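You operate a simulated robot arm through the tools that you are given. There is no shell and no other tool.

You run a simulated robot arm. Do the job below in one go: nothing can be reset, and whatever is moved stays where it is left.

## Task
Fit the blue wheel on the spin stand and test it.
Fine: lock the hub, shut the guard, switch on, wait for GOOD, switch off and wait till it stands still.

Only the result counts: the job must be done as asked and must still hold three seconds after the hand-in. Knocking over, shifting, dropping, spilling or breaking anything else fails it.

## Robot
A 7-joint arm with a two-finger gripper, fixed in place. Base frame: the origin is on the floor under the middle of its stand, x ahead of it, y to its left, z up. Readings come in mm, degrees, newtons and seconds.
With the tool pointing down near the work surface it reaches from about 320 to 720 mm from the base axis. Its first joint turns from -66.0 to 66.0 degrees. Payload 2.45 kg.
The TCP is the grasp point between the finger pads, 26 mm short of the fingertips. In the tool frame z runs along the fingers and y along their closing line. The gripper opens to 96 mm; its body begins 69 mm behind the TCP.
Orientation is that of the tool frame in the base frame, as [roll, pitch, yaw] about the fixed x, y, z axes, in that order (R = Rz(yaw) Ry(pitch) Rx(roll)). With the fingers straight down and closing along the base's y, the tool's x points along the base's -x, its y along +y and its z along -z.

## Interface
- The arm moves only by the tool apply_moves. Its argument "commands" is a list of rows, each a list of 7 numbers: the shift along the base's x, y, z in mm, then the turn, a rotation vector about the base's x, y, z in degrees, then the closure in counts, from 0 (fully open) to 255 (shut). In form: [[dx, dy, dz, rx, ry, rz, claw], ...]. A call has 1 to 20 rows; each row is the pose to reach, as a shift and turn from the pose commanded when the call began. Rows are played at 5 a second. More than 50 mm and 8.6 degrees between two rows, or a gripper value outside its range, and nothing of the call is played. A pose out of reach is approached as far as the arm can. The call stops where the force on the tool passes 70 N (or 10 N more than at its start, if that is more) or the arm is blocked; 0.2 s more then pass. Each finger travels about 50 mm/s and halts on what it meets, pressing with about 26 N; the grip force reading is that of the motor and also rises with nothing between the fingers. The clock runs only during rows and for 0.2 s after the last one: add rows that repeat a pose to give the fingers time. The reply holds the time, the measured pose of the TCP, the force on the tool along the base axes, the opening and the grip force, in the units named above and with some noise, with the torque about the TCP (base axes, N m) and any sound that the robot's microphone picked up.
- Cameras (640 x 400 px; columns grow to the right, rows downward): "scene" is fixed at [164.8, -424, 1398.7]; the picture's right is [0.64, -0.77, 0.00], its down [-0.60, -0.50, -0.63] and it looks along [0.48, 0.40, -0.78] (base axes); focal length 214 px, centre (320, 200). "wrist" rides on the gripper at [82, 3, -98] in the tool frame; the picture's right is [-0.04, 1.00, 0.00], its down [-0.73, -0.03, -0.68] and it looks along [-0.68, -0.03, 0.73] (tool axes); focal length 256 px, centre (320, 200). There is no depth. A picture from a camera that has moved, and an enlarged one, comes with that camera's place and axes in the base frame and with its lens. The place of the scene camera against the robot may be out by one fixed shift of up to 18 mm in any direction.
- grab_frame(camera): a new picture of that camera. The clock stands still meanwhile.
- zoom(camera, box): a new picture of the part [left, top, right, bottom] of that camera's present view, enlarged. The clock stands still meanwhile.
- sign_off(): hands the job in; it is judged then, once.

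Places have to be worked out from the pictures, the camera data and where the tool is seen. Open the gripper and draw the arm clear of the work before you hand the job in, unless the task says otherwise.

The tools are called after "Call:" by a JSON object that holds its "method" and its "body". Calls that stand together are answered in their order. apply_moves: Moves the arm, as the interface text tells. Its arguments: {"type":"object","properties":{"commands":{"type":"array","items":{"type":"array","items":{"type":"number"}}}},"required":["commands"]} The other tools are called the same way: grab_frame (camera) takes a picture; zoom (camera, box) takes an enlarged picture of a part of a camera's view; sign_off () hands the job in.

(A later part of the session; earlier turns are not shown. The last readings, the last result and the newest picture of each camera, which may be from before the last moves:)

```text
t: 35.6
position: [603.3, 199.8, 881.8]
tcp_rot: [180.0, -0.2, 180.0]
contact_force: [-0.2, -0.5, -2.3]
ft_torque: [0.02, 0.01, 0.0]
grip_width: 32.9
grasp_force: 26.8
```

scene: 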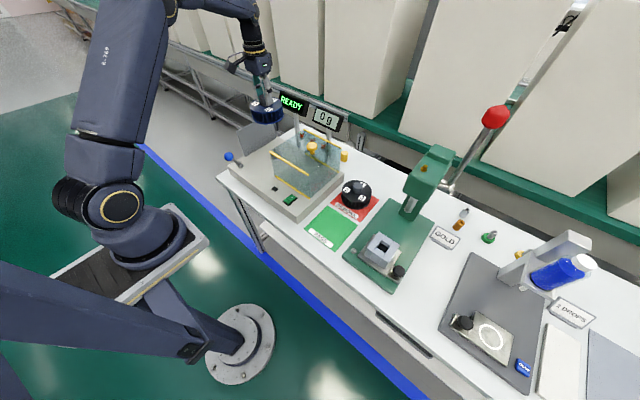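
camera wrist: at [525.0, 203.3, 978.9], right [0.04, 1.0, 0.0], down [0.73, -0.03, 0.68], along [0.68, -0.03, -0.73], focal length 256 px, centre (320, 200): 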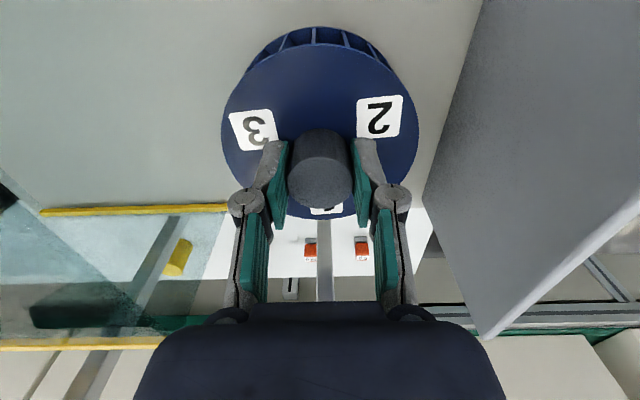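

The wheel slid ~3 mm sideways with only ~5 N, so I doubt the pin is in the bore yet. I raise 5 mm clear of contact and probe ±6 mm sideways to see whether anything captures the wheel there.

Call:
{"method": "apply_moves", "body": {"commands": [[0, 1.5, 5, 0, 0, 0, 255], [0, 1.5, 5, 0, 0, 0, 255]]}}

Call:
{"method": "apply_moves", "body": {"commands": [[0, 2, 0, 0, 0, 0, 255], [0, 4, 0, 0, 0, 0, 255], [0, 6, 0, 0, 0, 0, 255], [0, 6, 0, 0, 0, 0, 255]]}}

Call:
{"method": "apply_moves", "body": {"commands": [[0, -3, 0, 0, 0, 0, 255], [0, -6, 0, 0, 0, 0, 255], [0, -9, 0, 0, 0, 0, 255], [0, -12, 0, 0, 0, 0, 255], [0, -12, 0, 0, 0, 0, 255]]}}

```text
t: 36.2
position: [605.0, 201.3, 886.5]
tcp_rot: [180.0, 0.0, -180.0]
contact_force: [0.8, 0.7, -2.5]
ft_torque: [0.0, -0.01, 0.0]
grip_width: 33.4
grasp_force: 26.1
```

```text
t: 37.2
position: [605.6, 204.1, 886.4]
tcp_rot: [-179.8, -0.1, 179.9]
contact_force: [-3.3, -20.3, 0.2]
ft_torque: [-1.08, 0.15, -0.01]
grip_width: 33.3
grasp_force: 25.6
```

```text
t: 38.4
position: [605.6, 198.8, 887.6]
tcp_rot: [179.7, 0.2, -180.0]
contact_force: [-0.1, 9.1, -1.1]
ft_torque: [0.66, 0.02, -0.01]
grip_width: 33.3
grasp_force: 25.9
```

Now it is clearly captured: at z≈887 the sideways push met 20 N at y≈204 and 9 N at y≈199, reacting near the wheel's underside, so the pin is in the bore with its centre near y≈201.5. I recentre in y and do the same test in x.

Call:
{"method": "apply_moves", "body": {"commands": [[0, 3, 0, 0, 0, 0, 255], [0, 6, 0, 0, 0, 0, 255], [0, 6, 0, 0, 0, 0, 255]]}}

Call:
{"method": "apply_moves", "body": {"commands": [[2, 0, 0, 0, 0, 0, 255], [4, 0, 0, 0, 0, 0, 255], [6, 0, 0, 0, 0, 0, 255], [6, 0, 0, 0, 0, 0, 255]]}}

Call:
{"method": "apply_moves", "body": {"commands": [[-3, 0, 0, 0, 0, 0, 255], [-6, 0, 0, 0, 0, 0, 255], [-9, 0, 0, 0, 0, 0, 255], [-12, 0, 0, 0, 0, 0, 255], [-12, 0, 0, 0, 0, 0, 255]]}}

```text
t: 39.2
position: [605.0, 200.4, 886.7]
tcp_rot: [-179.9, 0.0, -180.0]
contact_force: [0.0, 0.3, -2.3]
ft_torque: [-0.01, -0.01, 0.02]
grip_width: 32.9
grasp_force: 26.3
```

```text
t: 40.2
position: [608.2, 201.1, 885.7]
tcp_rot: [-179.9, -0.5, -179.9]
contact_force: [-20.5, 0.0, 1.9]
ft_torque: [-0.01, 1.14, -0.02]
grip_width: 33.4
grasp_force: 26.3
```

```text
t: 41.4
position: [602.1, 200.7, 888.6]
tcp_rot: [179.9, 0.5, -180.0]
contact_force: [16.0, 0.6, -5.8]
ft_torque: [0.02, -0.83, 0.01]
grip_width: 33.0
grasp_force: 25.9
```

Symmetric in x too, so the bore centre is at TCP ≈ (604.8, 200.5), just where I aimed. I recentre and lower until it lightly rests.

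Call:
{"method": "apply_moves", "body": {"commands": [[3, 0, 0, 0, 0, 0, 255], [6, 0, 0, 0, 0, 0, 255], [6, 0, 0, 0, 0, 0, 255]]}}

Call:
{"method": "apply_moves", "body": {"commands": [[0, 0, -1.5, 0, 0, 0, 255], [0, 0, -3, 0, 0, 0, 255], [0, 0, -4.5, 0, 0, 0, 255], [0, 0, -6, 0, 0, 0, 255], [0, 0, -6, 0, 0, 0, 255]]}}

```text
t: 42.2
position: [603.9, 201.6, 886.4]
tcp_rot: [-180.0, -0.2, 180.0]
contact_force: [-0.6, 0.6, -2.4]
ft_torque: [0.01, -0.02, 0.03]
grip_width: 33.0
grasp_force: 25.9
```

```text
t: 43.4
position: [604.2, 200.3, 881.8]
tcp_rot: [-179.9, 0.0, -179.9]
contact_force: [-5.4, -2.0, 14.4]
ft_torque: [0.22, 0.35, 0.06]
grip_width: 33.2
grasp_force: 25.4
```

The contact torque puts the reaction at ~20 mm radius and 73 mm below the TCP, i.e. on the flange rim, so the wheel is seated on the flange. I ease off 1 mm, open the fingers and look.

Call:
{"method": "apply_moves", "body": {"commands": [[0, 0, 1, 0, 0, 0, 255], [0, 0, 1, 0, 0, 0, 200], [0, 0, 1, 0, 0, 0, 130], [0, 0, 1, 0, 0, 0, 95], [0, 0, 1, 0, 0, 0, 95], [0, 0, 1, 0, 0, 0, 95]]}}

Call:
{"method": "grab_frame", "body": {"camera": "wrist"}}

Call:
{"method": "zoom", "body": {"camera": "scene", "box": [240, 80, 340, 180]}}

```text
t: 44.8
position: [604.4, 202.1, 881.6]
tcp_rot: [-180.0, 0.0, -180.0]
contact_force: [0.6, 0.1, 0.1]
ft_torque: [-0.02, -0.02, -0.01]
grip_width: 60.0
grasp_force: 0.1
```

```text
taken
camera wrist: at [523.9, 204.0, 980.3], right [0.04, 1.0, 0.0], down [0.73, -0.03, 0.68], along [0.68, -0.03, -0.73], focal length 256 px, centre (320, 200)
```

wrist: 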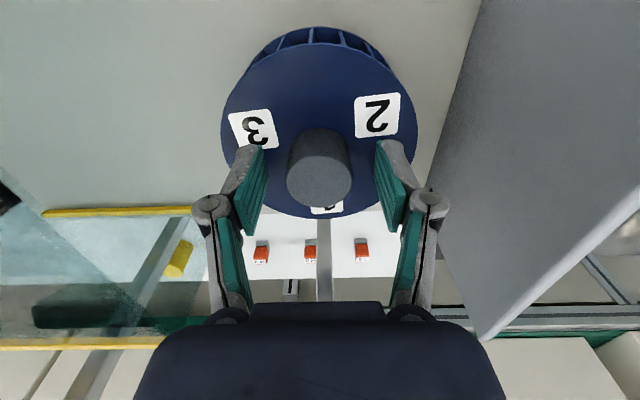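

```text
4.00 times, centred on (290, 130) of scene
camera zoom: at [164.8, -424.0, 1398.7], right [0.64, -0.77, 0.0], down [-0.6, -0.5, -0.63], along [0.48, 0.4, -0.78], focal length 858 px, centre (440, 480)
```

zoom: 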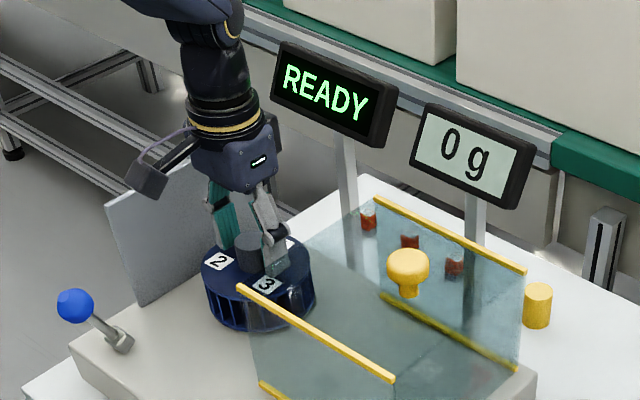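

The wheel is released and looks level. I rise straight up clear of it and look again.

Call:
{"method": "apply_moves", "body": {"commands": [[0, 0, 20, 0, 0, 0, 95], [0, 0, 50, 0, 0, 0, 95], [20, 0, 85, 0, 0, 0, 95], [40, 0, 115, 0, 0, 0, 95], [40, 0, 115, 0, 0, 0, 95]]}}

Call:
{"method": "grab_frame", "body": {"camera": "wrist"}}

Call:
{"method": "zoom", "body": {"camera": "wrist", "box": [240, 0, 400, 120]}}

Call:
{"method": "zoom", "body": {"camera": "scene", "box": [240, 110, 310, 180]}}

```text
t: 46.0
position: [645.6, 201.0, 996.6]
tcp_rot: [-179.9, 0.0, 180.0]
contact_force: [-0.3, -0.1, 0.4]
ft_torque: [0.02, 0.01, -0.02]
grip_width: 60.2
grasp_force: 0.0
```

```text
taken
camera wrist: at [564.4, 203.9, 1095.2], right [0.04, 1.0, 0.0], down [0.73, -0.03, 0.68], along [0.68, -0.03, -0.73], focal length 256 px, centre (320, 200)
```

wrist: 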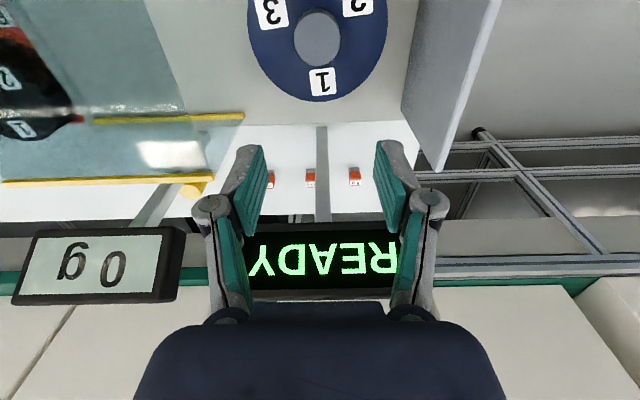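

```text
3.33 times, centred on (320, 60) of wrist
camera zoom: at [564.4, 203.9, 1095.2], right [0.04, 1.0, 0.0], down [0.73, -0.03, 0.68], along [0.68, -0.03, -0.73], focal length 853 px, centre (320, 667)
```

zoom: 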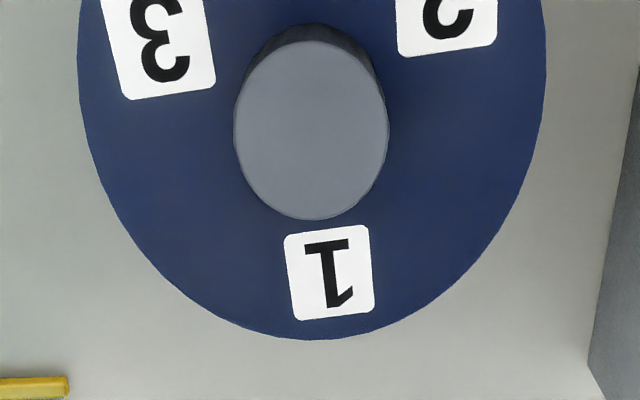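

```text
5.71 times, centred on (275, 145) of scene
camera zoom: at [164.8, -424.0, 1398.7], right [0.64, -0.77, 0.0], down [-0.6, -0.5, -0.63], along [0.48, 0.4, -0.78], focal length 1226 px, centre (577, 514)
```

zoom: 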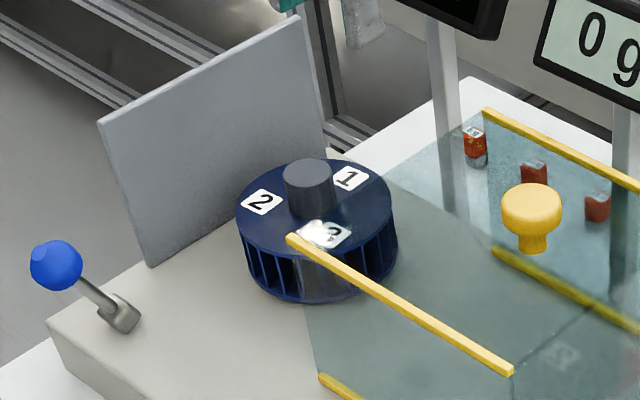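

The wheel sits level on the spindle with the hub top at about (606, 200, 877). Next the hub lock lever: I move above and short of the blue ball to fix its place well.

Call:
{"method": "apply_moves", "body": {"commands": [[-42, 10, 0, 0, 0, 0, 95], [-84, 20, 0, 0, 0, 0, 95], [-126, 30, 0, 0, 0, 0, 95], [-168, 40, 0, 0, 0, 0, 95], [-205, 50, -15, 0, 0, 0, 95], [-225, 58, -40, 0, 0, 0, 95], [-225, 58, -40, 0, 0, 0, 95]]}}

Call:
{"method": "grab_frame", "body": {"camera": "wrist"}}

Call:
{"method": "zoom", "body": {"camera": "wrist", "box": [240, 40, 400, 160]}}

```text
t: 47.6
position: [420.3, 258.1, 953.8]
tcp_rot: [-180.0, 0.0, 179.9]
contact_force: [1.1, 0.0, 0.1]
ft_torque: [0.03, 0.02, 0.01]
grip_width: 60.3
grasp_force: 0.1
```

```text
taken
camera wrist: at [338.0, 261.5, 1052.7], right [0.04, 1.0, 0.0], down [0.73, -0.03, 0.68], along [0.68, -0.03, -0.73], focal length 256 px, centre (320, 200)
```

wrist: 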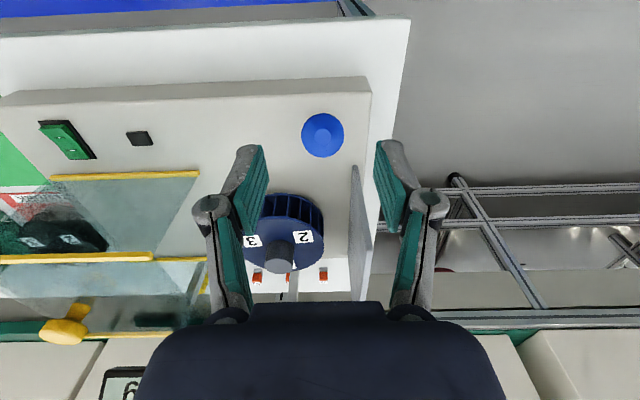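

```text
3.33 times, centred on (320, 100) of wrist
camera zoom: at [338.0, 261.5, 1052.7], right [0.04, 1.0, 0.0], down [0.73, -0.03, 0.68], along [0.68, -0.03, -0.73], focal length 853 px, centre (320, 533)
```

zoom: 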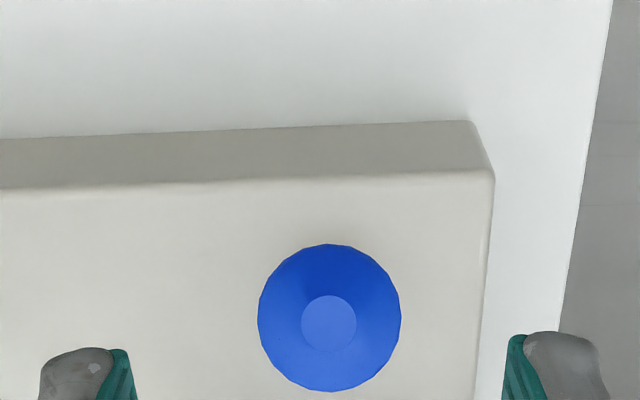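

Three views agree on the ball at (436, 260, 875), about 33 mm across. I descend with the fingers straddling it in y to grip it at its centre.

Call:
{"method": "apply_moves", "body": {"commands": [[15.7, 2, 0, 0, 0, 0, 95], [15.7, 2, -30, 0, 0, 0, 95], [15.7, 2, -55, 0, 0, 0, 95], [15.7, 2, -78, 0, 0, 0, 95], [15.7, 2, -78, 0, 0, 0, 95]]}}

Call:
{"method": "grab_frame", "body": {"camera": "wrist"}}

Call:
{"method": "zoom", "body": {"camera": "scene", "box": [210, 110, 290, 190]}}

```text
t: 48.8
position: [436.8, 261.6, 878.1]
tcp_rot: [-179.9, 0.0, -180.0]
contact_force: [0.1, 0.2, -0.1]
ft_torque: [-0.01, 0.0, 0.02]
grip_width: 60.4
grasp_force: 0.0
```

```text
taken
camera wrist: at [355.4, 264.6, 976.9], right [0.04, 1.0, 0.0], down [0.73, -0.03, 0.68], along [0.68, -0.03, -0.73], focal length 256 px, centre (320, 200)
```

wrist: 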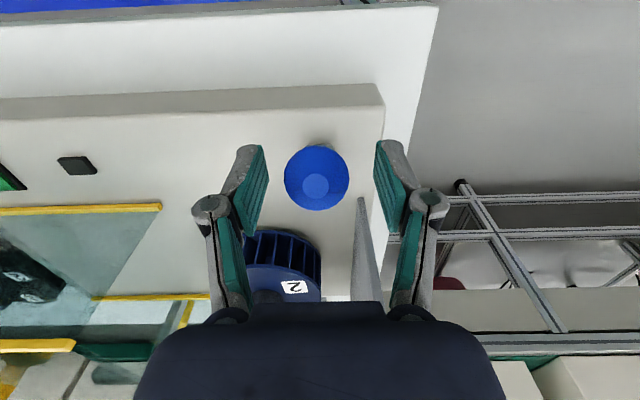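

```text
5.00 times, centred on (250, 150) of scene
camera zoom: at [164.8, -424.0, 1398.7], right [0.64, -0.77, 0.0], down [-0.6, -0.5, -0.63], along [0.48, 0.4, -0.78], focal length 1072 px, centre (670, 450)
```

zoom: 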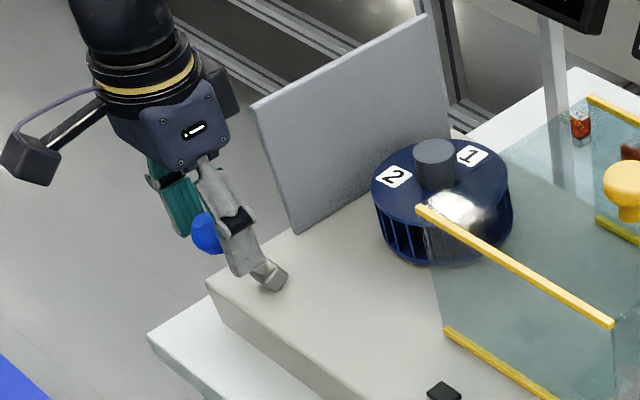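

The ball is well between the pads; I correct −1.5 mm in y, −2 mm in z and close on it.

Call:
{"method": "apply_moves", "body": {"commands": [[-0.5, -1.5, -2, 0, 0, 0, 95], [-0.5, -1.5, -2, 0, 0, 0, 180], [-0.5, -1.5, -2, 0, 0, 0, 255], [-0.5, -1.5, -2, 0, 0, 0, 255], [-0.5, -1.5, -2, 0, 0, 0, 255]]}}

Call:
{"method": "zoom", "body": {"camera": "wrist", "box": [220, 60, 420, 210]}}

```text
t: 50.0
position: [435.5, 259.3, 876.4]
tcp_rot: [180.0, 0.1, 179.9]
contact_force: [0.3, -2.0, 0.8]
ft_torque: [-0.02, 0.01, 0.01]
grip_width: 31.6
grasp_force: 44.8
```

```text
2.67 times, centred on (320, 135) of wrist
camera zoom: at [354.7, 263.0, 975.1], right [0.04, 1.0, 0.0], down [0.73, -0.03, 0.68], along [0.68, -0.03, -0.73], focal length 683 px, centre (320, 373)
```

zoom: 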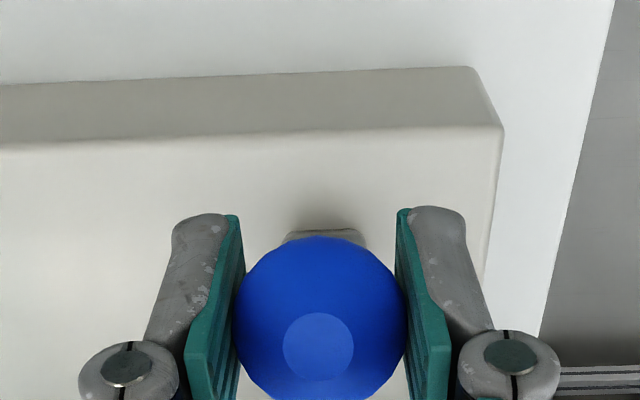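

Gripped. I try a small move of the ball away from the robot along its arc about the pivot (tangent ≈ (+0.90, 0, +0.43)) and watch the force.

Call:
{"method": "apply_moves", "body": {"commands": [[2.7, 0, 1.2, 0, 0, 0, 255], [5.4, 0, 2.3, 0, 0, 0, 255], [5.4, 0, 2.3, 0, 0, 0, 255]]}}

```text
t: 50.8
position: [438.7, 259.2, 878.8]
tcp_rot: [-179.8, -0.1, -179.9]
contact_force: [-14.1, 7.5, -16.7]
ft_torque: [-0.04, 1.35, 0.05]
grip_width: 31.9
grasp_force: 44.4
```

It resists (−14, +7.5, −17 N, 1.35 Nm) after ~3 mm, so this direction may be the stop side. I go back and try the opposite direction, toward the robot and down, by a small amount.

Call:
{"method": "apply_moves", "body": {"commands": [[-2.7, 0, -1.2, 0, 0, 0, 255], [-5.4, 0, -2.3, 0, 0, 0, 255], [-5.4, 0, -2.3, 0, 0, 0, 255]]}}

Call:
{"method": "apply_moves", "body": {"commands": [[-2.7, 0, -1.2, 0, 0, 0, 255], [-5.4, 0, -2.3, 0, 0, 0, 255], [-5.4, 0, -2.3, 0, 0, 0, 255]]}}

```text
t: 51.6
position: [437.8, 259.7, 877.9]
tcp_rot: [179.8, 0.6, 179.9]
contact_force: [10.3, 4.6, -7.4]
ft_torque: [-0.03, -0.49, 0.19]
grip_width: 31.8
grasp_force: 45.2
```

```text
t: 52.4
position: [434.2, 260.3, 876.7]
tcp_rot: [179.8, 0.7, 179.8]
contact_force: [26.0, -4.0, 25.4]
ft_torque: [0.0, -1.14, -0.09]
grip_width: 31.7
grasp_force: 45.3
```

Both x–z directions stiffen up, so perhaps the lever turns about another axis. I return to neutral and try sideways in y, first toward the wheel side (−y).

Call:
{"method": "apply_moves", "body": {"commands": [[2.7, 0, 1.2, 0, 0, 0, 255], [5.4, 0, 2.3, 0, 0, 0, 255], [5.4, 0, 2.3, 0, 0, 0, 255]]}}

Call:
{"method": "apply_moves", "body": {"commands": [[0, -2.5, 0, 0, 0, 0, 255], [0, -5, 0, 0, 0, 0, 255], [0, -5, 0, 0, 0, 0, 255]]}}

Call:
{"method": "apply_moves", "body": {"commands": [[0, 5, 0, 0, 0, 0, 255], [0, 10, 0, 0, 0, 0, 255], [0, 10, 0, 0, 0, 0, 255]]}}

```text
t: 53.2
position: [434.6, 260.2, 876.5]
tcp_rot: [179.8, -0.1, -180.0]
contact_force: [13.0, -0.6, 18.6]
ft_torque: [0.06, -0.4, -0.14]
grip_width: 31.7
grasp_force: 45.4
```

```text
t: 54.0
position: [435.6, 259.8, 875.7]
tcp_rot: [179.5, 0.0, -179.7]
contact_force: [5.0, 34.9, -5.5]
ft_torque: [0.12, 0.76, -0.08]
grip_width: 31.3
grasp_force: 45.1
```

```text
t: 54.8
position: [434.1, 260.1, 877.0]
tcp_rot: [-179.5, -0.1, 179.8]
contact_force: [-2.4, -9.1, 18.1]
ft_torque: [-0.2, -0.23, 0.2]
grip_width: 31.9
grasp_force: 44.3
```

In y it is rigid (35 N, no motion), while in +x it did creep about 3 mm against ~20 N, so the axis is along y with stiff friction. I recentre in y and push farther along the +x arc.

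Call:
{"method": "apply_moves", "body": {"commands": [[0, -5, 0, 0, 0, 0, 255], [0, -5, 0, 0, 0, 0, 255]]}}

Call:
{"method": "apply_moves", "body": {"commands": [[3, 0, 1.2, 0, 0, 0, 255], [6, 0, 2.3, 0, 0, 0, 255], [9, 0, 3.3, 0, 0, 0, 255], [9, 0, 3.3, 0, 0, 0, 255]]}}

Call:
{"method": "zoom", "body": {"camera": "wrist", "box": [220, 60, 420, 210]}}

```text
t: 55.4
position: [434.8, 260.1, 875.7]
tcp_rot: [179.9, 0.0, -180.0]
contact_force: [-2.1, 3.2, 10.9]
ft_torque: [0.04, 0.25, -0.21]
grip_width: 31.5
grasp_force: 44.9
```

```text
t: 56.4
position: [442.9, 260.5, 879.1]
tcp_rot: [-179.9, -0.1, -179.9]
contact_force: [-16.8, 6.0, -8.8]
ft_torque: [-0.04, 1.35, 0.05]
grip_width: 31.8
grasp_force: 44.8
```

```text
2.67 times, centred on (320, 135) of wrist
camera zoom: at [362.2, 263.0, 977.9], right [0.04, 1.0, 0.0], down [0.74, -0.03, 0.68], along [0.68, -0.03, -0.74], focal length 683 px, centre (320, 373)
```

zoom: 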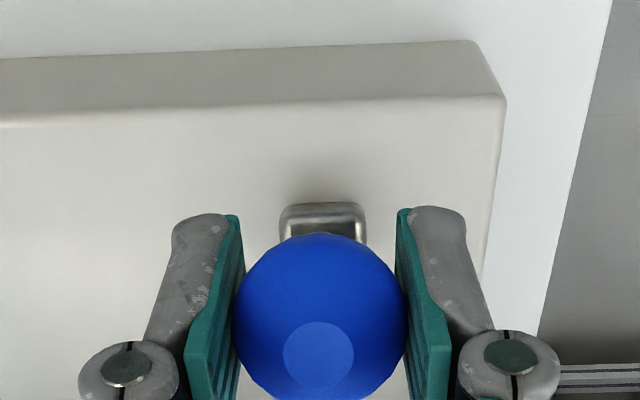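

It is moving now: 8 mm along with a steady ~19 N, most of which is the ball turning in the pads (1.35 Nm). I continue along the arc while turning the tool about y with the lever to relieve that torque.

Call:
{"method": "apply_moves", "body": {"commands": [[3.7, 0, 1.1, 0, 3, 0, 255], [7.4, 0, 2.2, 0, 6, 0, 255], [11.5, 0, 3.0, 0, 9, 0, 255], [15.7, 0, 3.8, 0, 12, 0, 255], [15.7, 0, 3.8, 0, 12, 0, 255]]}}

Call:
{"method": "zoom", "body": {"camera": "scene", "box": [210, 110, 290, 190]}}

```text
t: 57.6
position: [460.2, 260.3, 883.2]
tcp_rot: [-179.8, -12.2, -179.9]
contact_force: [-11.0, 11.9, -36.0]
ft_torque: [0.01, 0.92, -0.03]
grip_width: 31.4
grasp_force: 44.8
```

```text
5.00 times, centred on (250, 150) of scene
camera zoom: at [165.1, -423.4, 1398.9], right [0.64, -0.77, 0.0], down [-0.6, -0.5, -0.63], along [0.48, 0.4, -0.78], focal length 1072 px, centre (670, 450)
```

zoom: 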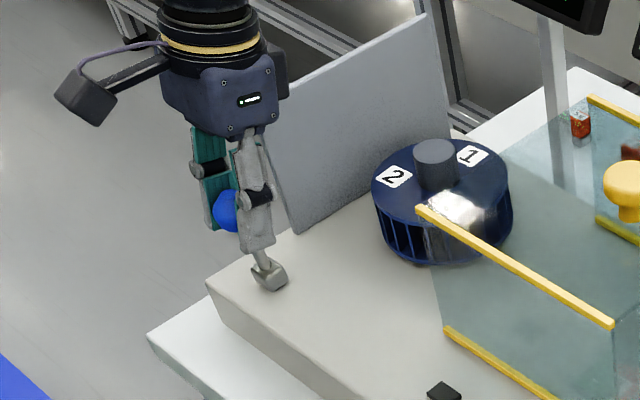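

The lever follows (now nearly upright), but Fz = −36 N says I'm pulling it upward. I lower by 3 mm to relieve and read again.

Call:
{"method": "apply_moves", "body": {"commands": [[0, 0, -1.5, 0, 0, 0, 255], [0, 0, -3, 0, 0, 0, 255], [0, 0, -3, 0, 0, 0, 255]]}}

```text
t: 58.4
position: [459.8, 260.2, 883.5]
tcp_rot: [-180.0, -12.0, -179.9]
contact_force: [-17.8, -1.8, 19.0]
ft_torque: [-0.07, 1.21, 0.01]
grip_width: 31.5
grasp_force: 45.3
```

The force pattern (hinge reaction acting at the pivot, 80 mm below) shows the lever itself turns freely and I'm just not rotating the tool enough. I continue the arc with more turn.

Call:
{"method": "apply_moves", "body": {"commands": [[0, 0, 1, 0, 2.5, 0, 255], [1, 0, 1.2, 0, 5, 0, 255], [4.5, 0, 1.5, 0, 8, 0, 255], [8.3, 0, 1.7, 0, 11, 0, 255], [8.3, 0, 1.7, 0, 11, 0, 255]]}}

```text
t: 59.6
position: [469.8, 260.8, 881.9]
tcp_rot: [179.9, -22.7, 180.0]
contact_force: [18.8, 4.2, 9.9]
ft_torque: [0.08, -1.27, -0.08]
grip_width: 31.8
grasp_force: 44.7
```

Now slightly over-turned (+19 N), so the right coupling is in between. I go on with the arc past upright with a little less turn.

Call:
{"method": "apply_moves", "body": {"commands": [[2, 0, 0, 0, 0, 0, 255], [5, 0, 0, 0, 1.5, 0, 255], [9, 0, -0.5, 0, 4, 0, 255], [13, 0, -1.2, 0, 7, 0, 255], [13, 0, -1.2, 0, 7, 0, 255]]}}

Call:
{"method": "zoom", "body": {"camera": "scene", "box": [210, 110, 290, 190]}}

```text
t: 60.8
position: [479.4, 260.0, 881.2]
tcp_rot: [-180.0, -30.4, -179.9]
contact_force: [-3.9, 1.3, 10.5]
ft_torque: [0.0, 0.41, -0.01]
grip_width: 31.2
grasp_force: 45.1
```

```text
5.00 times, centred on (250, 150) of scene
camera zoom: at [164.5, -424.0, 1398.8], right [0.64, -0.77, 0.0], down [-0.6, -0.5, -0.63], along [0.48, 0.4, -0.78], focal length 1072 px, centre (670, 450)
```

zoom: 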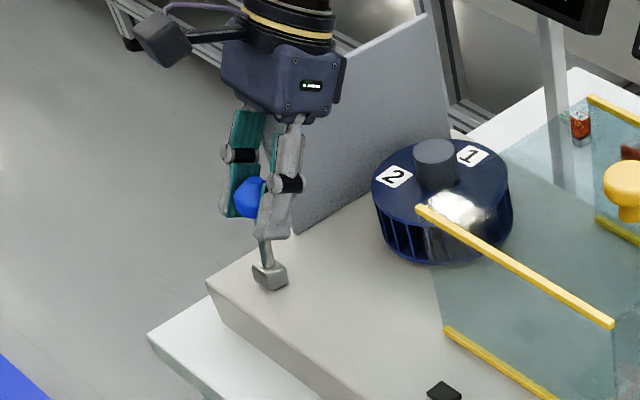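

The lever is just past upright with low forces. Going on like this would tilt the gripper body toward the end plate, so I release the ball here and see whether the lever stays.

Call:
{"method": "apply_moves", "body": {"commands": [[0, 0, 0, 0, 0, 0, 180], [0, 0, 0, 0, 0, 0, 110], [0, 0, 0, 0, 0, 0, 95], [0, 0, 0, 0, 0, 0, 95]]}}

Call:
{"method": "zoom", "body": {"camera": "scene", "box": [210, 110, 290, 190]}}

Call:
{"method": "grab_frame", "body": {"camera": "wrist"}}

```text
t: 61.8
position: [480.6, 260.0, 880.8]
tcp_rot: [180.0, -30.0, -180.0]
contact_force: [0.1, 0.2, 0.3]
ft_torque: [0.01, 0.02, -0.01]
grip_width: 60.3
grasp_force: 0.1
```

```text
5.00 times, centred on (250, 150) of scene
camera zoom: at [164.8, -424.0, 1398.7], right [0.64, -0.77, 0.0], down [-0.6, -0.5, -0.63], along [0.48, 0.4, -0.78], focal length 1072 px, centre (670, 450)
```

zoom: 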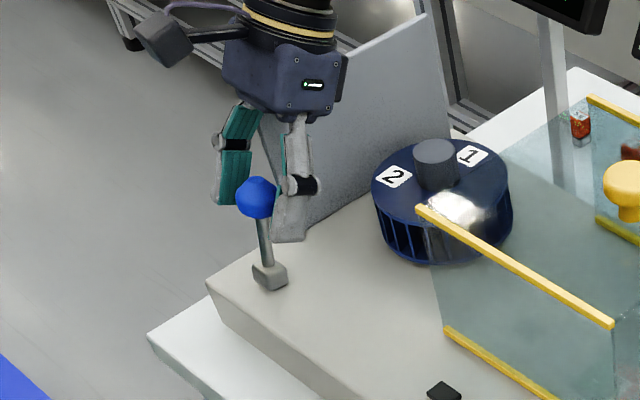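

```text
taken
camera wrist: at [460.0, 262.7, 1007.1], right [0.03, 1.0, -0.02], down [0.97, -0.03, 0.22], along [0.22, -0.03, -0.97], focal length 256 px, centre (320, 200)
```

wrist: 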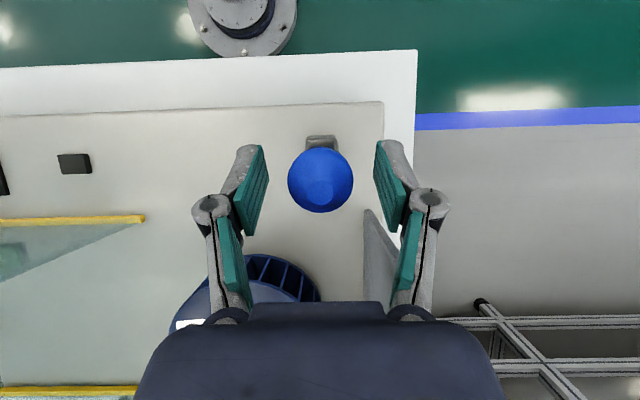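

The lever stays put near upright by friction. With the open fingers around the ball I turn the tool back about y by 38° (to slightly past vertical), then re-grip to have range for the rest of the swing.

Call:
{"method": "apply_moves", "body": {"commands": [[0, 0, 1, 0, -7.6, 0, 95], [0, 0, 1, 0, -15.2, 0, 95], [0, 0, 1, 0, -22.8, 0, 95], [0, 0, 1, 0, -30.4, 0, 95], [0, 0, 1, 0, -38, 0, 95], [0, 0, 1, 0, -38, 0, 95]]}}

Call:
{"method": "grab_frame", "body": {"camera": "wrist"}}

```text
t: 63.2
position: [480.8, 259.6, 882.5]
tcp_rot: [-180.0, 8.1, 179.9]
contact_force: [0.1, 0.4, 0.0]
ft_torque: [-0.02, 0.05, -0.02]
grip_width: 60.3
grasp_force: 0.1
```

```text
taken
camera wrist: at [387.0, 262.4, 968.2], right [0.04, 1.0, 0.01], down [0.63, -0.03, 0.78], along [0.78, -0.03, -0.63], focal length 256 px, centre (320, 200)
```

wrist: 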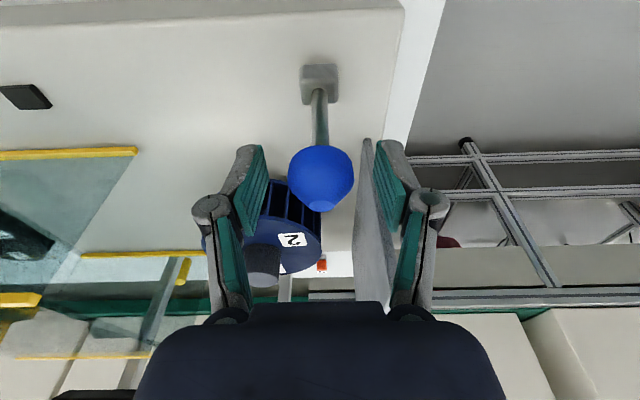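

Re-grip the ball, then continue the arc with matched turn.

Call:
{"method": "apply_moves", "body": {"commands": [[0, 0, 0, 0, 0, 0, 180], [0, 0, 0, 0, 0, 0, 255], [0, 0, 0, 0, 0, 0, 255], [0, 0, 0, 0, 0, 0, 255]]}}

Call:
{"method": "apply_moves", "body": {"commands": [[4, 0, -0.5, 0, 3, 0, 255], [8, 0, -1.3, 0, 6, 0, 255], [12, 0, -2.3, 0, 9, 0, 255], [12, 0, -2.3, 0, 9, 0, 255]]}}

```text
t: 64.2
position: [481.3, 260.7, 881.8]
tcp_rot: [179.9, 7.9, -179.9]
contact_force: [-0.5, 5.0, 1.1]
ft_torque: [0.05, 0.02, -0.03]
grip_width: 31.6
grasp_force: 45.0
```

```text
t: 65.2
position: [492.5, 260.3, 878.8]
tcp_rot: [-180.0, -1.0, 180.0]
contact_force: [-3.4, 7.6, -7.2]
ft_torque: [0.03, 0.07, -0.03]
grip_width: 31.7
grasp_force: 45.1
```

Smooth now, low forces, lever ~17° past upright. Continue in the same way to about 30°, watching for a stop.

Call:
{"method": "apply_moves", "body": {"commands": [[3.9, 0, -1.3, 0, 3, 0, 255], [7.5, 0, -2.7, 0, 6, 0, 255], [10.8, 0, -4.2, 0, 8.5, 0, 255], [10.8, 0, -4.2, 0, 8.5, 0, 255]]}}

Call:
{"method": "zoom", "body": {"camera": "scene", "box": [210, 90, 310, 190]}}

```text
t: 66.2
position: [499.5, 260.2, 875.7]
tcp_rot: [-179.9, -10.2, -179.9]
contact_force: [-36.2, 1.8, 9.9]
ft_torque: [0.02, -0.25, 0.09]
grip_width: 31.5
grasp_force: 45.0
```

```text
4.00 times, centred on (260, 140) of scene
camera zoom: at [163.7, -424.0, 1398.9], right [0.64, -0.77, 0.0], down [-0.6, -0.5, -0.63], along [0.48, 0.4, -0.78], focal length 858 px, centre (560, 440)
```

zoom: 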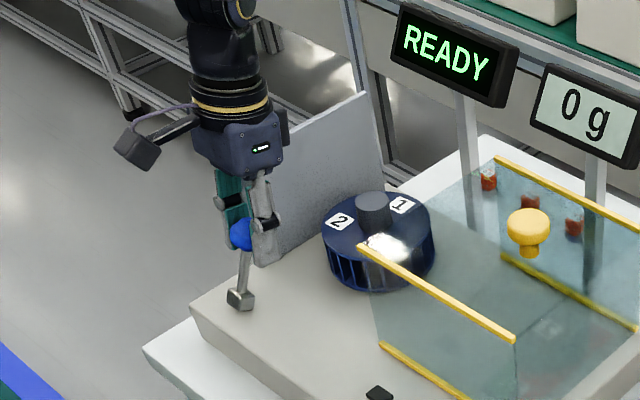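

A firm stop: −36 N acting at the ball itself with x≈499.5 (about +23°). I press a little more to see whether it is the end stop or a detent.

Call:
{"method": "apply_moves", "body": {"commands": [[1.5, 0, -0.6, 0, 1, 0, 255], [2.5, 0, -1.1, 0, 1.5, 0, 255], [2.5, 0, -1.1, 0, 1.5, 0, 255]]}}

```text
t: 67.0
position: [501.3, 260.7, 874.6]
tcp_rot: [-179.9, -11.8, -179.8]
contact_force: [-45.4, 1.5, 16.5]
ft_torque: [-0.02, -0.42, 0.05]
grip_width: 31.6
grasp_force: 45.2
```

That is the end stop (45 N for little motion). I ease the preload, open the fingers and retreat upward to look at lever and display.

Call:
{"method": "apply_moves", "body": {"commands": [[-3, 0, 1.2, 0, 0, 0, 255], [-3, 0, 1.2, 0, 0, 0, 170], [-3, 0, 1.2, 0, 0, 0, 95], [-3, 0, 1.2, 0, 0, 0, 95]]}}

Call:
{"method": "zoom", "body": {"camera": "scene", "box": [210, 90, 310, 190]}}

Call:
{"method": "grab_frame", "body": {"camera": "wrist"}}

```text
t: 68.0
position: [504.0, 255.1, 874.4]
tcp_rot: [-179.5, -11.0, 179.8]
contact_force: [-8.7, -26.0, -3.9]
ft_torque: [0.62, -0.24, 0.07]
grip_width: 44.8
grasp_force: 0.1
```

```text
4.00 times, centred on (260, 140) of scene
camera zoom: at [164.6, -424.6, 1398.6], right [0.64, -0.77, 0.0], down [-0.6, -0.5, -0.63], along [0.48, 0.4, -0.78], focal length 858 px, centre (560, 440)
```

zoom: 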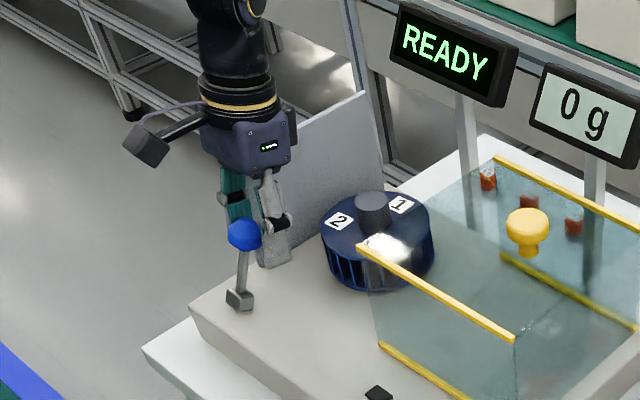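

```text
taken
camera wrist: at [444.1, 258.9, 988.0], right [0.04, 1.0, -0.01], down [0.85, -0.03, 0.53], along [0.53, -0.03, -0.85], focal length 256 px, centre (320, 200)
```

wrist: 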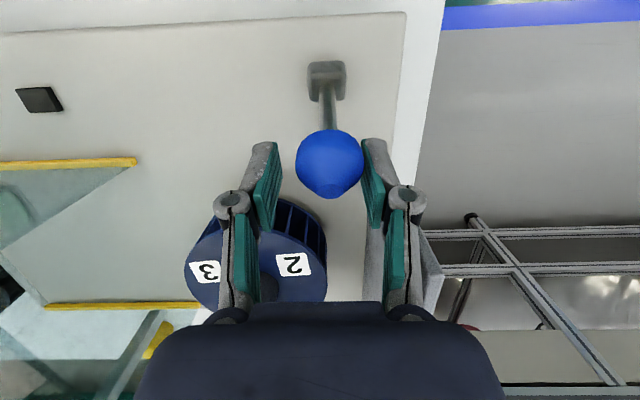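

The left finger met the end plate while opening (opening 44.8 mm, −26 N in y). I close back to about 40 mm at once to relieve it, then withdraw up and toward the robot with the fingers still straddling the ball.

Call:
{"method": "apply_moves", "body": {"commands": [[0, 0, 0, 0, 0, 0, 150], [0, 0, 0, 0, 0, 0, 150]]}}

```text
t: 68.6
position: [504.4, 258.9, 878.7]
tcp_rot: [180.0, -10.8, -179.9]
contact_force: [-0.7, -10.8, 0.3]
ft_torque: [0.43, -0.01, -0.08]
grip_width: 34.3
grasp_force: 0.0
```

The remaining −11 N acts ~40 mm above the TCP, so a knuckle is touching the plate's top edge. I withdraw straight up in small steps.

Call:
{"method": "apply_moves", "body": {"commands": [[0, 0, 8, 0, 0, 0, 150], [0, 0, 16, 0, 0, 0, 150], [0, 0, 28, 0, 0, 0, 150], [0, 0, 42, 0, 0, 0, 150], [0, 0, 60, 0, 0, 0, 150], [0, 0, 80, 0, 0, 0, 150], [0, 0, 80, 0, 0, 0, 150]]}}

Call:
{"method": "zoom", "body": {"camera": "scene", "box": [210, 90, 310, 190]}}

Call:
{"method": "grab_frame", "body": {"camera": "wrist"}}

```text
t: 70.2
position: [504.3, 259.5, 956.8]
tcp_rot: [-180.0, -11.0, 180.0]
contact_force: [-0.5, 0.4, -0.1]
ft_torque: [-0.03, 0.02, 0.0]
grip_width: 39.4
grasp_force: 0.1
```

```text
4.00 times, centred on (260, 140) of scene
camera zoom: at [164.8, -424.0, 1398.7], right [0.64, -0.77, 0.0], down [-0.6, -0.5, -0.63], along [0.48, 0.4, -0.78], focal length 858 px, centre (560, 440)
```

zoom: 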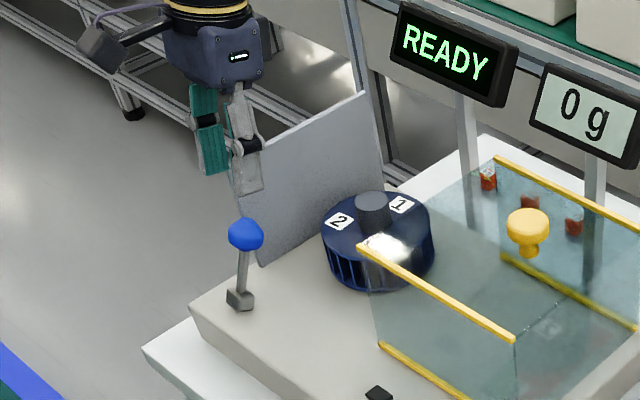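

```text
taken
camera wrist: at [443.0, 262.7, 1068.8], right [0.04, 1.0, -0.01], down [0.85, -0.03, 0.53], along [0.53, -0.03, -0.85], focal length 256 px, centre (320, 200)
```

wrist: 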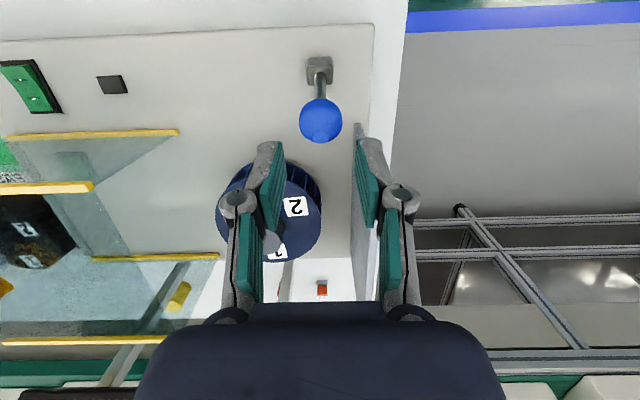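

The plate and wheel look undisturbed, and the ball now stands near x≈494 (about +18°). To be sure it is at its end stop I'll come down behind it with closed fingers and push it on in +x.

Call:
{"method": "apply_moves", "body": {"commands": [[-28, 0, 0, 0, -5.5, 0, 200], [-56, 0.5, 0, 0, -11, 0, 255], [-58, 0.5, -40, 0, -11, 0, 255], [-58, 0.5, -80, 0, -11, 0, 255], [-58, 0.5, -80, 0, -11, 0, 255]]}}

Call:
{"method": "grab_frame", "body": {"camera": "wrist"}}

Call:
{"method": "zoom", "body": {"camera": "scene", "box": [210, 90, 310, 190]}}

```text
t: 71.4
position: [445.4, 260.6, 873.9]
tcp_rot: [-180.0, 0.0, 180.0]
contact_force: [0.2, -0.6, 0.1]
ft_torque: [-0.02, -0.03, 0.0]
grip_width: 0.0
grasp_force: 25.8
```

```text
taken
camera wrist: at [365.4, 264.6, 972.0], right [0.04, 1.0, 0.0], down [0.73, -0.03, 0.68], along [0.68, -0.03, -0.73], focal length 256 px, centre (320, 200)
```

wrist: 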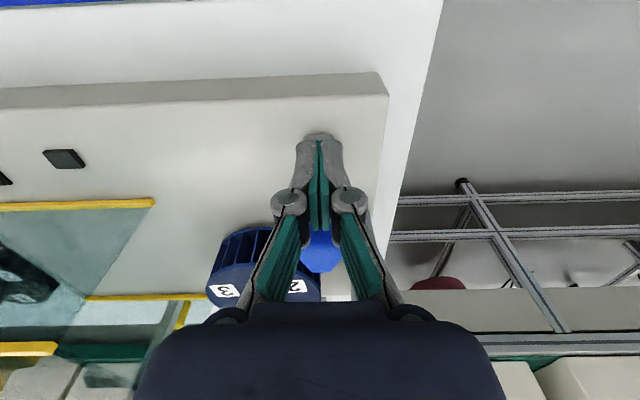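

```text
4.00 times, centred on (260, 140) of scene
camera zoom: at [164.8, -424.0, 1398.7], right [0.64, -0.77, 0.0], down [-0.6, -0.5, -0.63], along [0.48, 0.4, -0.78], focal length 858 px, centre (560, 440)
```

zoom: 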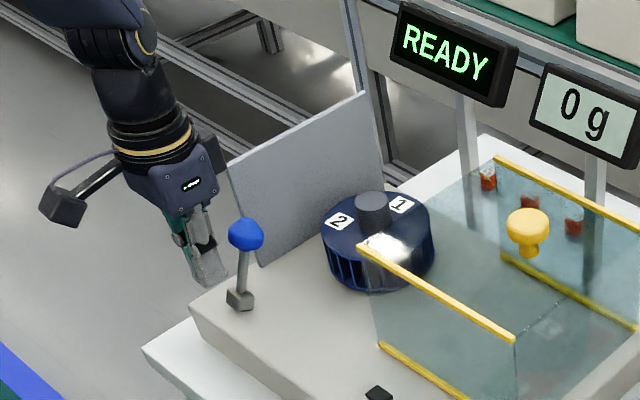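

Fingers are closed behind the ball. I push forward in small steps, reading the force.

Call:
{"method": "apply_moves", "body": {"commands": [[6, 0, 0, 0, 0, 0, 255], [12, 0, 0, 0, 0, 0, 255], [18, 0, 0, 0, 0, 0, 255], [22, 0, 0, 0, 0, 0, 255], [22, 0, 0, 0, 0, 0, 255]]}}

Call:
{"method": "apply_moves", "body": {"commands": [[2, 0, 0, 0, 0, 0, 255], [4, 0, 0, 0, 0, 0, 255], [6, 0, 0, 0, 0, 0, 255], [6, 0, 0, 0, 0, 0, 255]]}}

```text
t: 72.6
position: [465.5, 261.6, 875.9]
tcp_rot: [-180.0, -0.3, -179.9]
contact_force: [-12.7, -0.4, 4.3]
ft_torque: [-0.06, -0.06, -0.05]
grip_width: 5.7
grasp_force: 28.2
```

```text
t: 73.6
position: [466.6, 261.9, 874.6]
tcp_rot: [-179.8, -1.0, -179.6]
contact_force: [-42.0, 5.3, 2.0]
ft_torque: [-0.02, 0.1, 0.05]
grip_width: 5.8
grasp_force: 28.2
```

Firm end stop: 42 N with no more than 1 mm of motion, so the lever is fully over at its locked end. I back off, rise, and go over the wheel to check by a light tug that the hub is held.

Call:
{"method": "apply_moves", "body": {"commands": [[-15, 0, 0, 0, 0, 0, 255], [-30, 0, 0, 0, 0, 0, 255], [-30, 0, 45, 0, 0, 0, 255], [-30, 0, 90, 0, 0, 0, 255], [-20, 0, 130, 0, 0, 0, 200], [20, -12, 130, 0, 0, 0, 130], [60, -30, 130, 0, 0, 0, 95], [95, -50, 130, 0, 0, 0, 95], [131, -60.5, 125, 0, 0, 0, 95], [131, -60.5, 80, 0, 0, 0, 95], [131, -60.5, 45, 0, 0, 0, 95], [131, -60.5, 45, 0, 0, 0, 95]]}}

Call:
{"method": "apply_moves", "body": {"commands": [[0, 0, 0, 0, 0, 0, 95]]}}

Call:
{"method": "grab_frame", "body": {"camera": "wrist"}}

Call:
{"method": "zoom", "body": {"camera": "scene", "box": [210, 90, 310, 190]}}

```text
t: 76.2
position: [603.9, 198.6, 920.9]
tcp_rot: [179.9, 0.0, -180.0]
contact_force: [-0.3, -0.7, 0.7]
ft_torque: [-0.02, -0.02, 0.0]
grip_width: 60.2
grasp_force: 0.0
```

```text
t: 76.6
position: [603.9, 200.0, 920.1]
tcp_rot: [180.0, 0.0, 179.9]
contact_force: [-0.6, 0.2, 0.1]
ft_torque: [-0.03, 0.0, 0.03]
grip_width: 60.0
grasp_force: 0.1
```

```text
taken
camera wrist: at [522.7, 201.8, 1019.7], right [0.04, 1.0, 0.0], down [0.73, -0.03, 0.68], along [0.68, -0.03, -0.73], focal length 256 px, centre (320, 200)
```

wrist: 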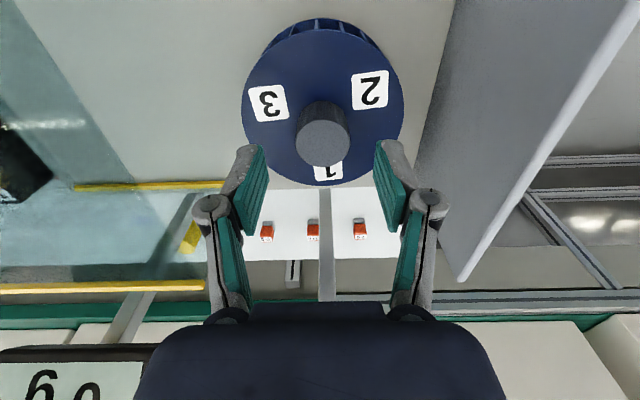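

```text
4.00 times, centred on (260, 140) of scene
camera zoom: at [164.8, -424.0, 1398.7], right [0.64, -0.77, 0.0], down [-0.6, -0.5, -0.63], along [0.48, 0.4, -0.78], focal length 858 px, centre (560, 440)
```

zoom: 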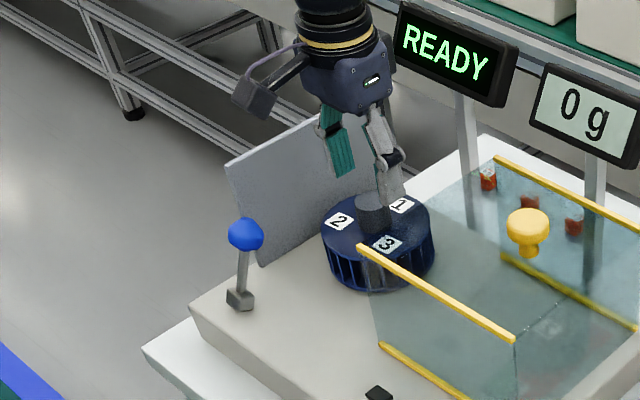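

The hub appears at about (606, 200.4). I lower to the earlier grip height, close gently and then tug up 2 mm.

Call:
{"method": "apply_moves", "body": {"commands": [[1, 0.6, -15, 0, 0, 0, 95], [1, 0.6, -30, 0, 0, 0, 95], [1, 0.6, -37, 0, 0, 0, 95], [1, 0.6, -37, 0, 0, 0, 150], [1, 0.6, -37, 0, 0, 0, 255], [1, 0.6, -37, 0, 0, 0, 255], [1, 0.6, -37, 0, 0, 0, 255]]}}

Call:
{"method": "apply_moves", "body": {"commands": [[0, 0, 1, 0, 0, 0, 255], [0, 0, 2, 0, 0, 0, 255], [0, 0, 2, 0, 0, 0, 255]]}}

```text
t: 78.2
position: [605.5, 199.3, 884.7]
tcp_rot: [179.9, -0.1, 180.0]
contact_force: [-0.2, 2.4, 1.2]
ft_torque: [0.09, 0.0, 0.02]
grip_width: 33.1
grasp_force: 25.8
```

```text
t: 79.0
position: [605.7, 200.3, 885.2]
tcp_rot: [-180.0, 0.0, -180.0]
contact_force: [4.0, 1.4, -7.2]
ft_torque: [0.1, -0.3, 0.02]
grip_width: 33.2
grasp_force: 25.5
```

The tug already shows −7 N (weight alone was about −2.5 N). I pull 1.5 mm more to be sure.

Call:
{"method": "apply_moves", "body": {"commands": [[0, 0, 1.5, 0, 0, 0, 255], [0, 0, 1.5, 0, 0, 0, 255]]}}

```text
t: 79.6
position: [605.6, 200.9, 885.8]
tcp_rot: [-179.9, -0.1, -179.9]
contact_force: [4.8, 0.5, -17.6]
ft_torque: [0.04, -0.39, -0.01]
grip_width: 33.1
grasp_force: 26.3
```

−17.6 N with no lift: the hub is held on the spindle. I go back down those 3.5 mm, release and rise.

Call:
{"method": "apply_moves", "body": {"commands": [[0, 0, -1.5, 0, 0, 0, 255], [0, 0, -3.5, 0, 0, 0, 255], [0, 0, -3.5, 0, 0, 0, 180], [0, 0, -3.5, 0, 0, 0, 95], [0, 0, -3.5, 0, 0, 0, 95], [0, 0, 20, 0, 0, 0, 95], [0, 0, 60, 0, 0, 0, 95], [0, 0, 100, 0, 0, 0, 95], [0, 0, 130, 0, 0, 0, 95], [0, 0, 130, 0, 0, 0, 95]]}}

Call:
{"method": "grab_frame", "body": {"camera": "wrist"}}

Call:
{"method": "grab_frame", "body": {"camera": "scene"}}

```text
t: 81.8
position: [607.1, 200.9, 1015.7]
tcp_rot: [-180.0, -0.1, -180.0]
contact_force: [0.4, 0.2, -0.1]
ft_torque: [-0.02, 0.01, 0.01]
grip_width: 60.1
grasp_force: 0.0
```

```text
taken
camera wrist: at [525.8, 203.7, 1114.9], right [0.04, 1.0, 0.0], down [0.73, -0.03, 0.68], along [0.68, -0.03, -0.73], focal length 256 px, centre (320, 200)
```

wrist: 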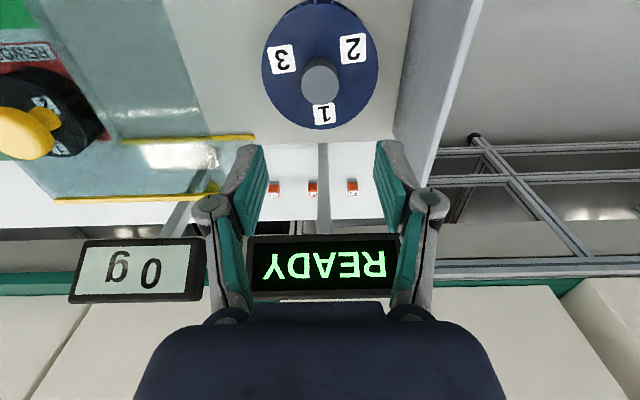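

```text
taken
```

scene: 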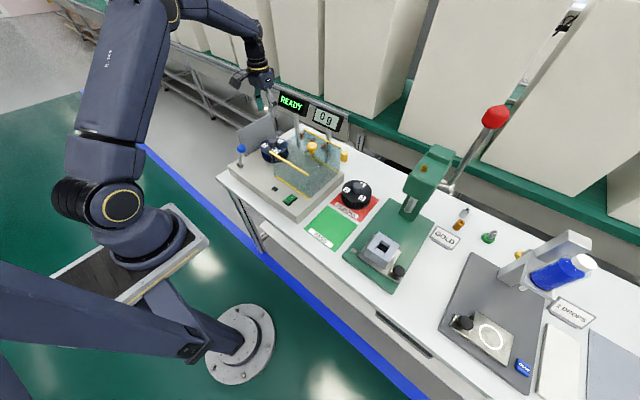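

The display still reads READY; lever over, wheel fitted. Rays from two wrist views put the guard's knob at about (609, −17, 947); I go over it at height and look down on it.

Call:
{"method": "apply_moves", "body": {"commands": [[0, -44, 0, 0, 0, 0, 80], [0, -88, 0, 0, 0, 0, 60], [0, -132, 0, 0, 0, 0, 60], [0, -176, 0, 0, 0, 0, 60], [0, -218, 0, 0, 0, 0, 60], [0, -218, 0, 0, 0, 0, 60]]}}

Call:
{"method": "grab_frame", "body": {"camera": "wrist"}}

Call:
{"method": "zoom", "body": {"camera": "wrist", "box": [240, 60, 400, 180]}}

Call:
{"method": "zoom", "body": {"camera": "scene", "box": [270, 110, 350, 190]}}

```text
t: 83.2
position: [608.2, -18.0, 1019.5]
tcp_rot: [179.9, 0.1, 179.9]
contact_force: [-0.5, 0.0, 0.3]
ft_torque: [-0.01, -0.01, 0.01]
grip_width: 73.6
grasp_force: 0.0
```

```text
taken
camera wrist: at [526.7, -14.9, 1117.0], right [0.04, 1.0, 0.0], down [0.73, -0.03, 0.68], along [0.68, -0.03, -0.73], focal length 256 px, centre (320, 200)
```

wrist: 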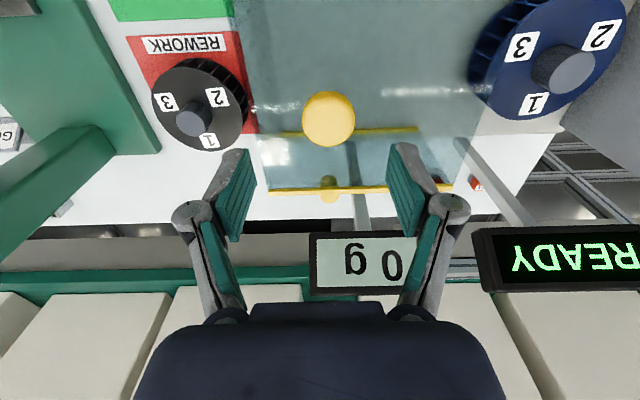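

```text
3.33 times, centred on (320, 120) of wrist
camera zoom: at [526.7, -14.9, 1117.0], right [0.04, 1.0, 0.0], down [0.73, -0.03, 0.68], along [0.68, -0.03, -0.73], focal length 853 px, centre (320, 467)
```

zoom: 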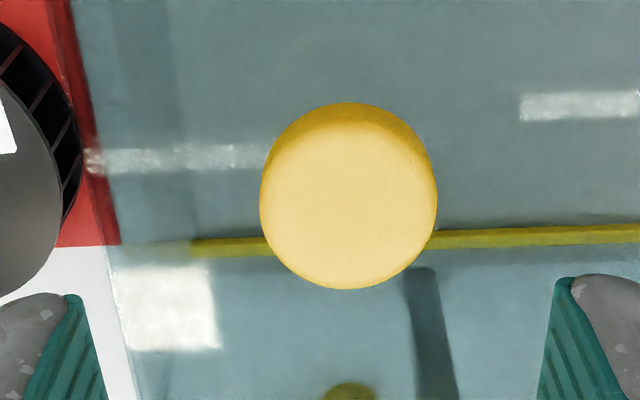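

```text
5.00 times, centred on (310, 150) of scene
camera zoom: at [164.7, -424.0, 1398.7], right [0.64, -0.77, 0.0], down [-0.6, -0.5, -0.63], along [0.48, 0.4, -0.78], focal length 1072 px, centre (370, 450)
```

zoom: 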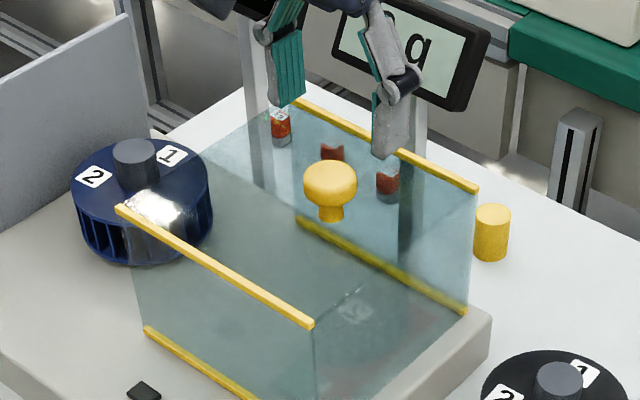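

The knob's head is about 37 mm across at (609, −12), top z≈951; the glass top is near 917. I shift +6 mm in y and come down so the tips stay a few mm above the glass (TCP ≈ 948).

Call:
{"method": "apply_moves", "body": {"commands": [[0.8, 6, -25, 0, 0, 0, 60], [0.8, 6, -50, 0, 0, 0, 60], [0.8, 6, -62, 0, 0, 0, 60], [0.8, 6, -62, 0, 0, 0, 60]]}}

Call:
{"method": "apply_moves", "body": {"commands": [[0, 0, 0, 0, 0, 0, 60]]}}

Call:
{"method": "grab_frame", "body": {"camera": "wrist"}}

Call:
{"method": "zoom", "body": {"camera": "scene", "box": [280, 120, 340, 180]}}

```text
t: 84.2
position: [607.9, -11.5, 955.1]
tcp_rot: [-180.0, 0.0, 179.9]
contact_force: [0.3, -0.4, -0.2]
ft_torque: [0.03, 0.03, 0.0]
grip_width: 73.2
grasp_force: 0.0
```

```text
t: 84.6
position: [608.5, -11.3, 955.0]
tcp_rot: [-179.9, -0.1, -180.0]
contact_force: [0.6, 0.9, -0.8]
ft_torque: [-0.01, 0.0, -0.01]
grip_width: 73.2
grasp_force: 0.1
```

```text
taken
camera wrist: at [527.3, -8.5, 1054.1], right [0.04, 1.0, 0.0], down [0.73, -0.03, 0.68], along [0.68, -0.03, -0.73], focal length 256 px, centre (320, 200)
```

wrist: 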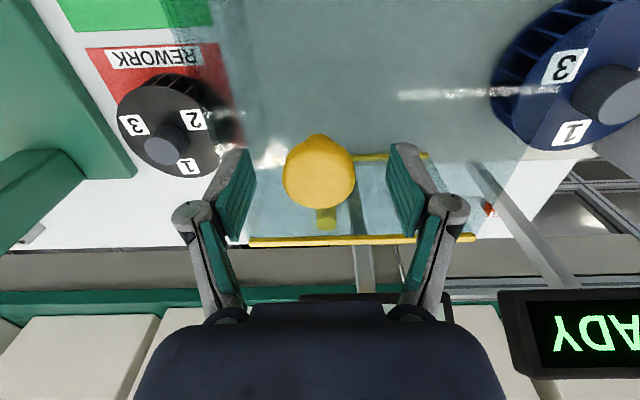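

```text
6.67 times, centred on (310, 150) of scene
camera zoom: at [164.8, -424.0, 1398.7], right [0.64, -0.77, 0.0], down [-0.6, -0.5, -0.63], along [0.48, 0.4, -0.78], focal length 1430 px, centre (387, 533)
```

zoom: 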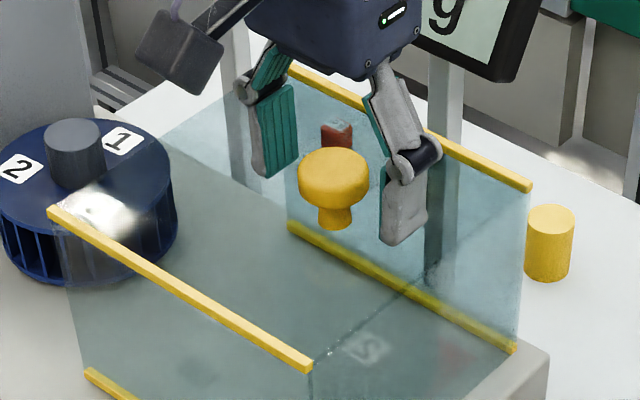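

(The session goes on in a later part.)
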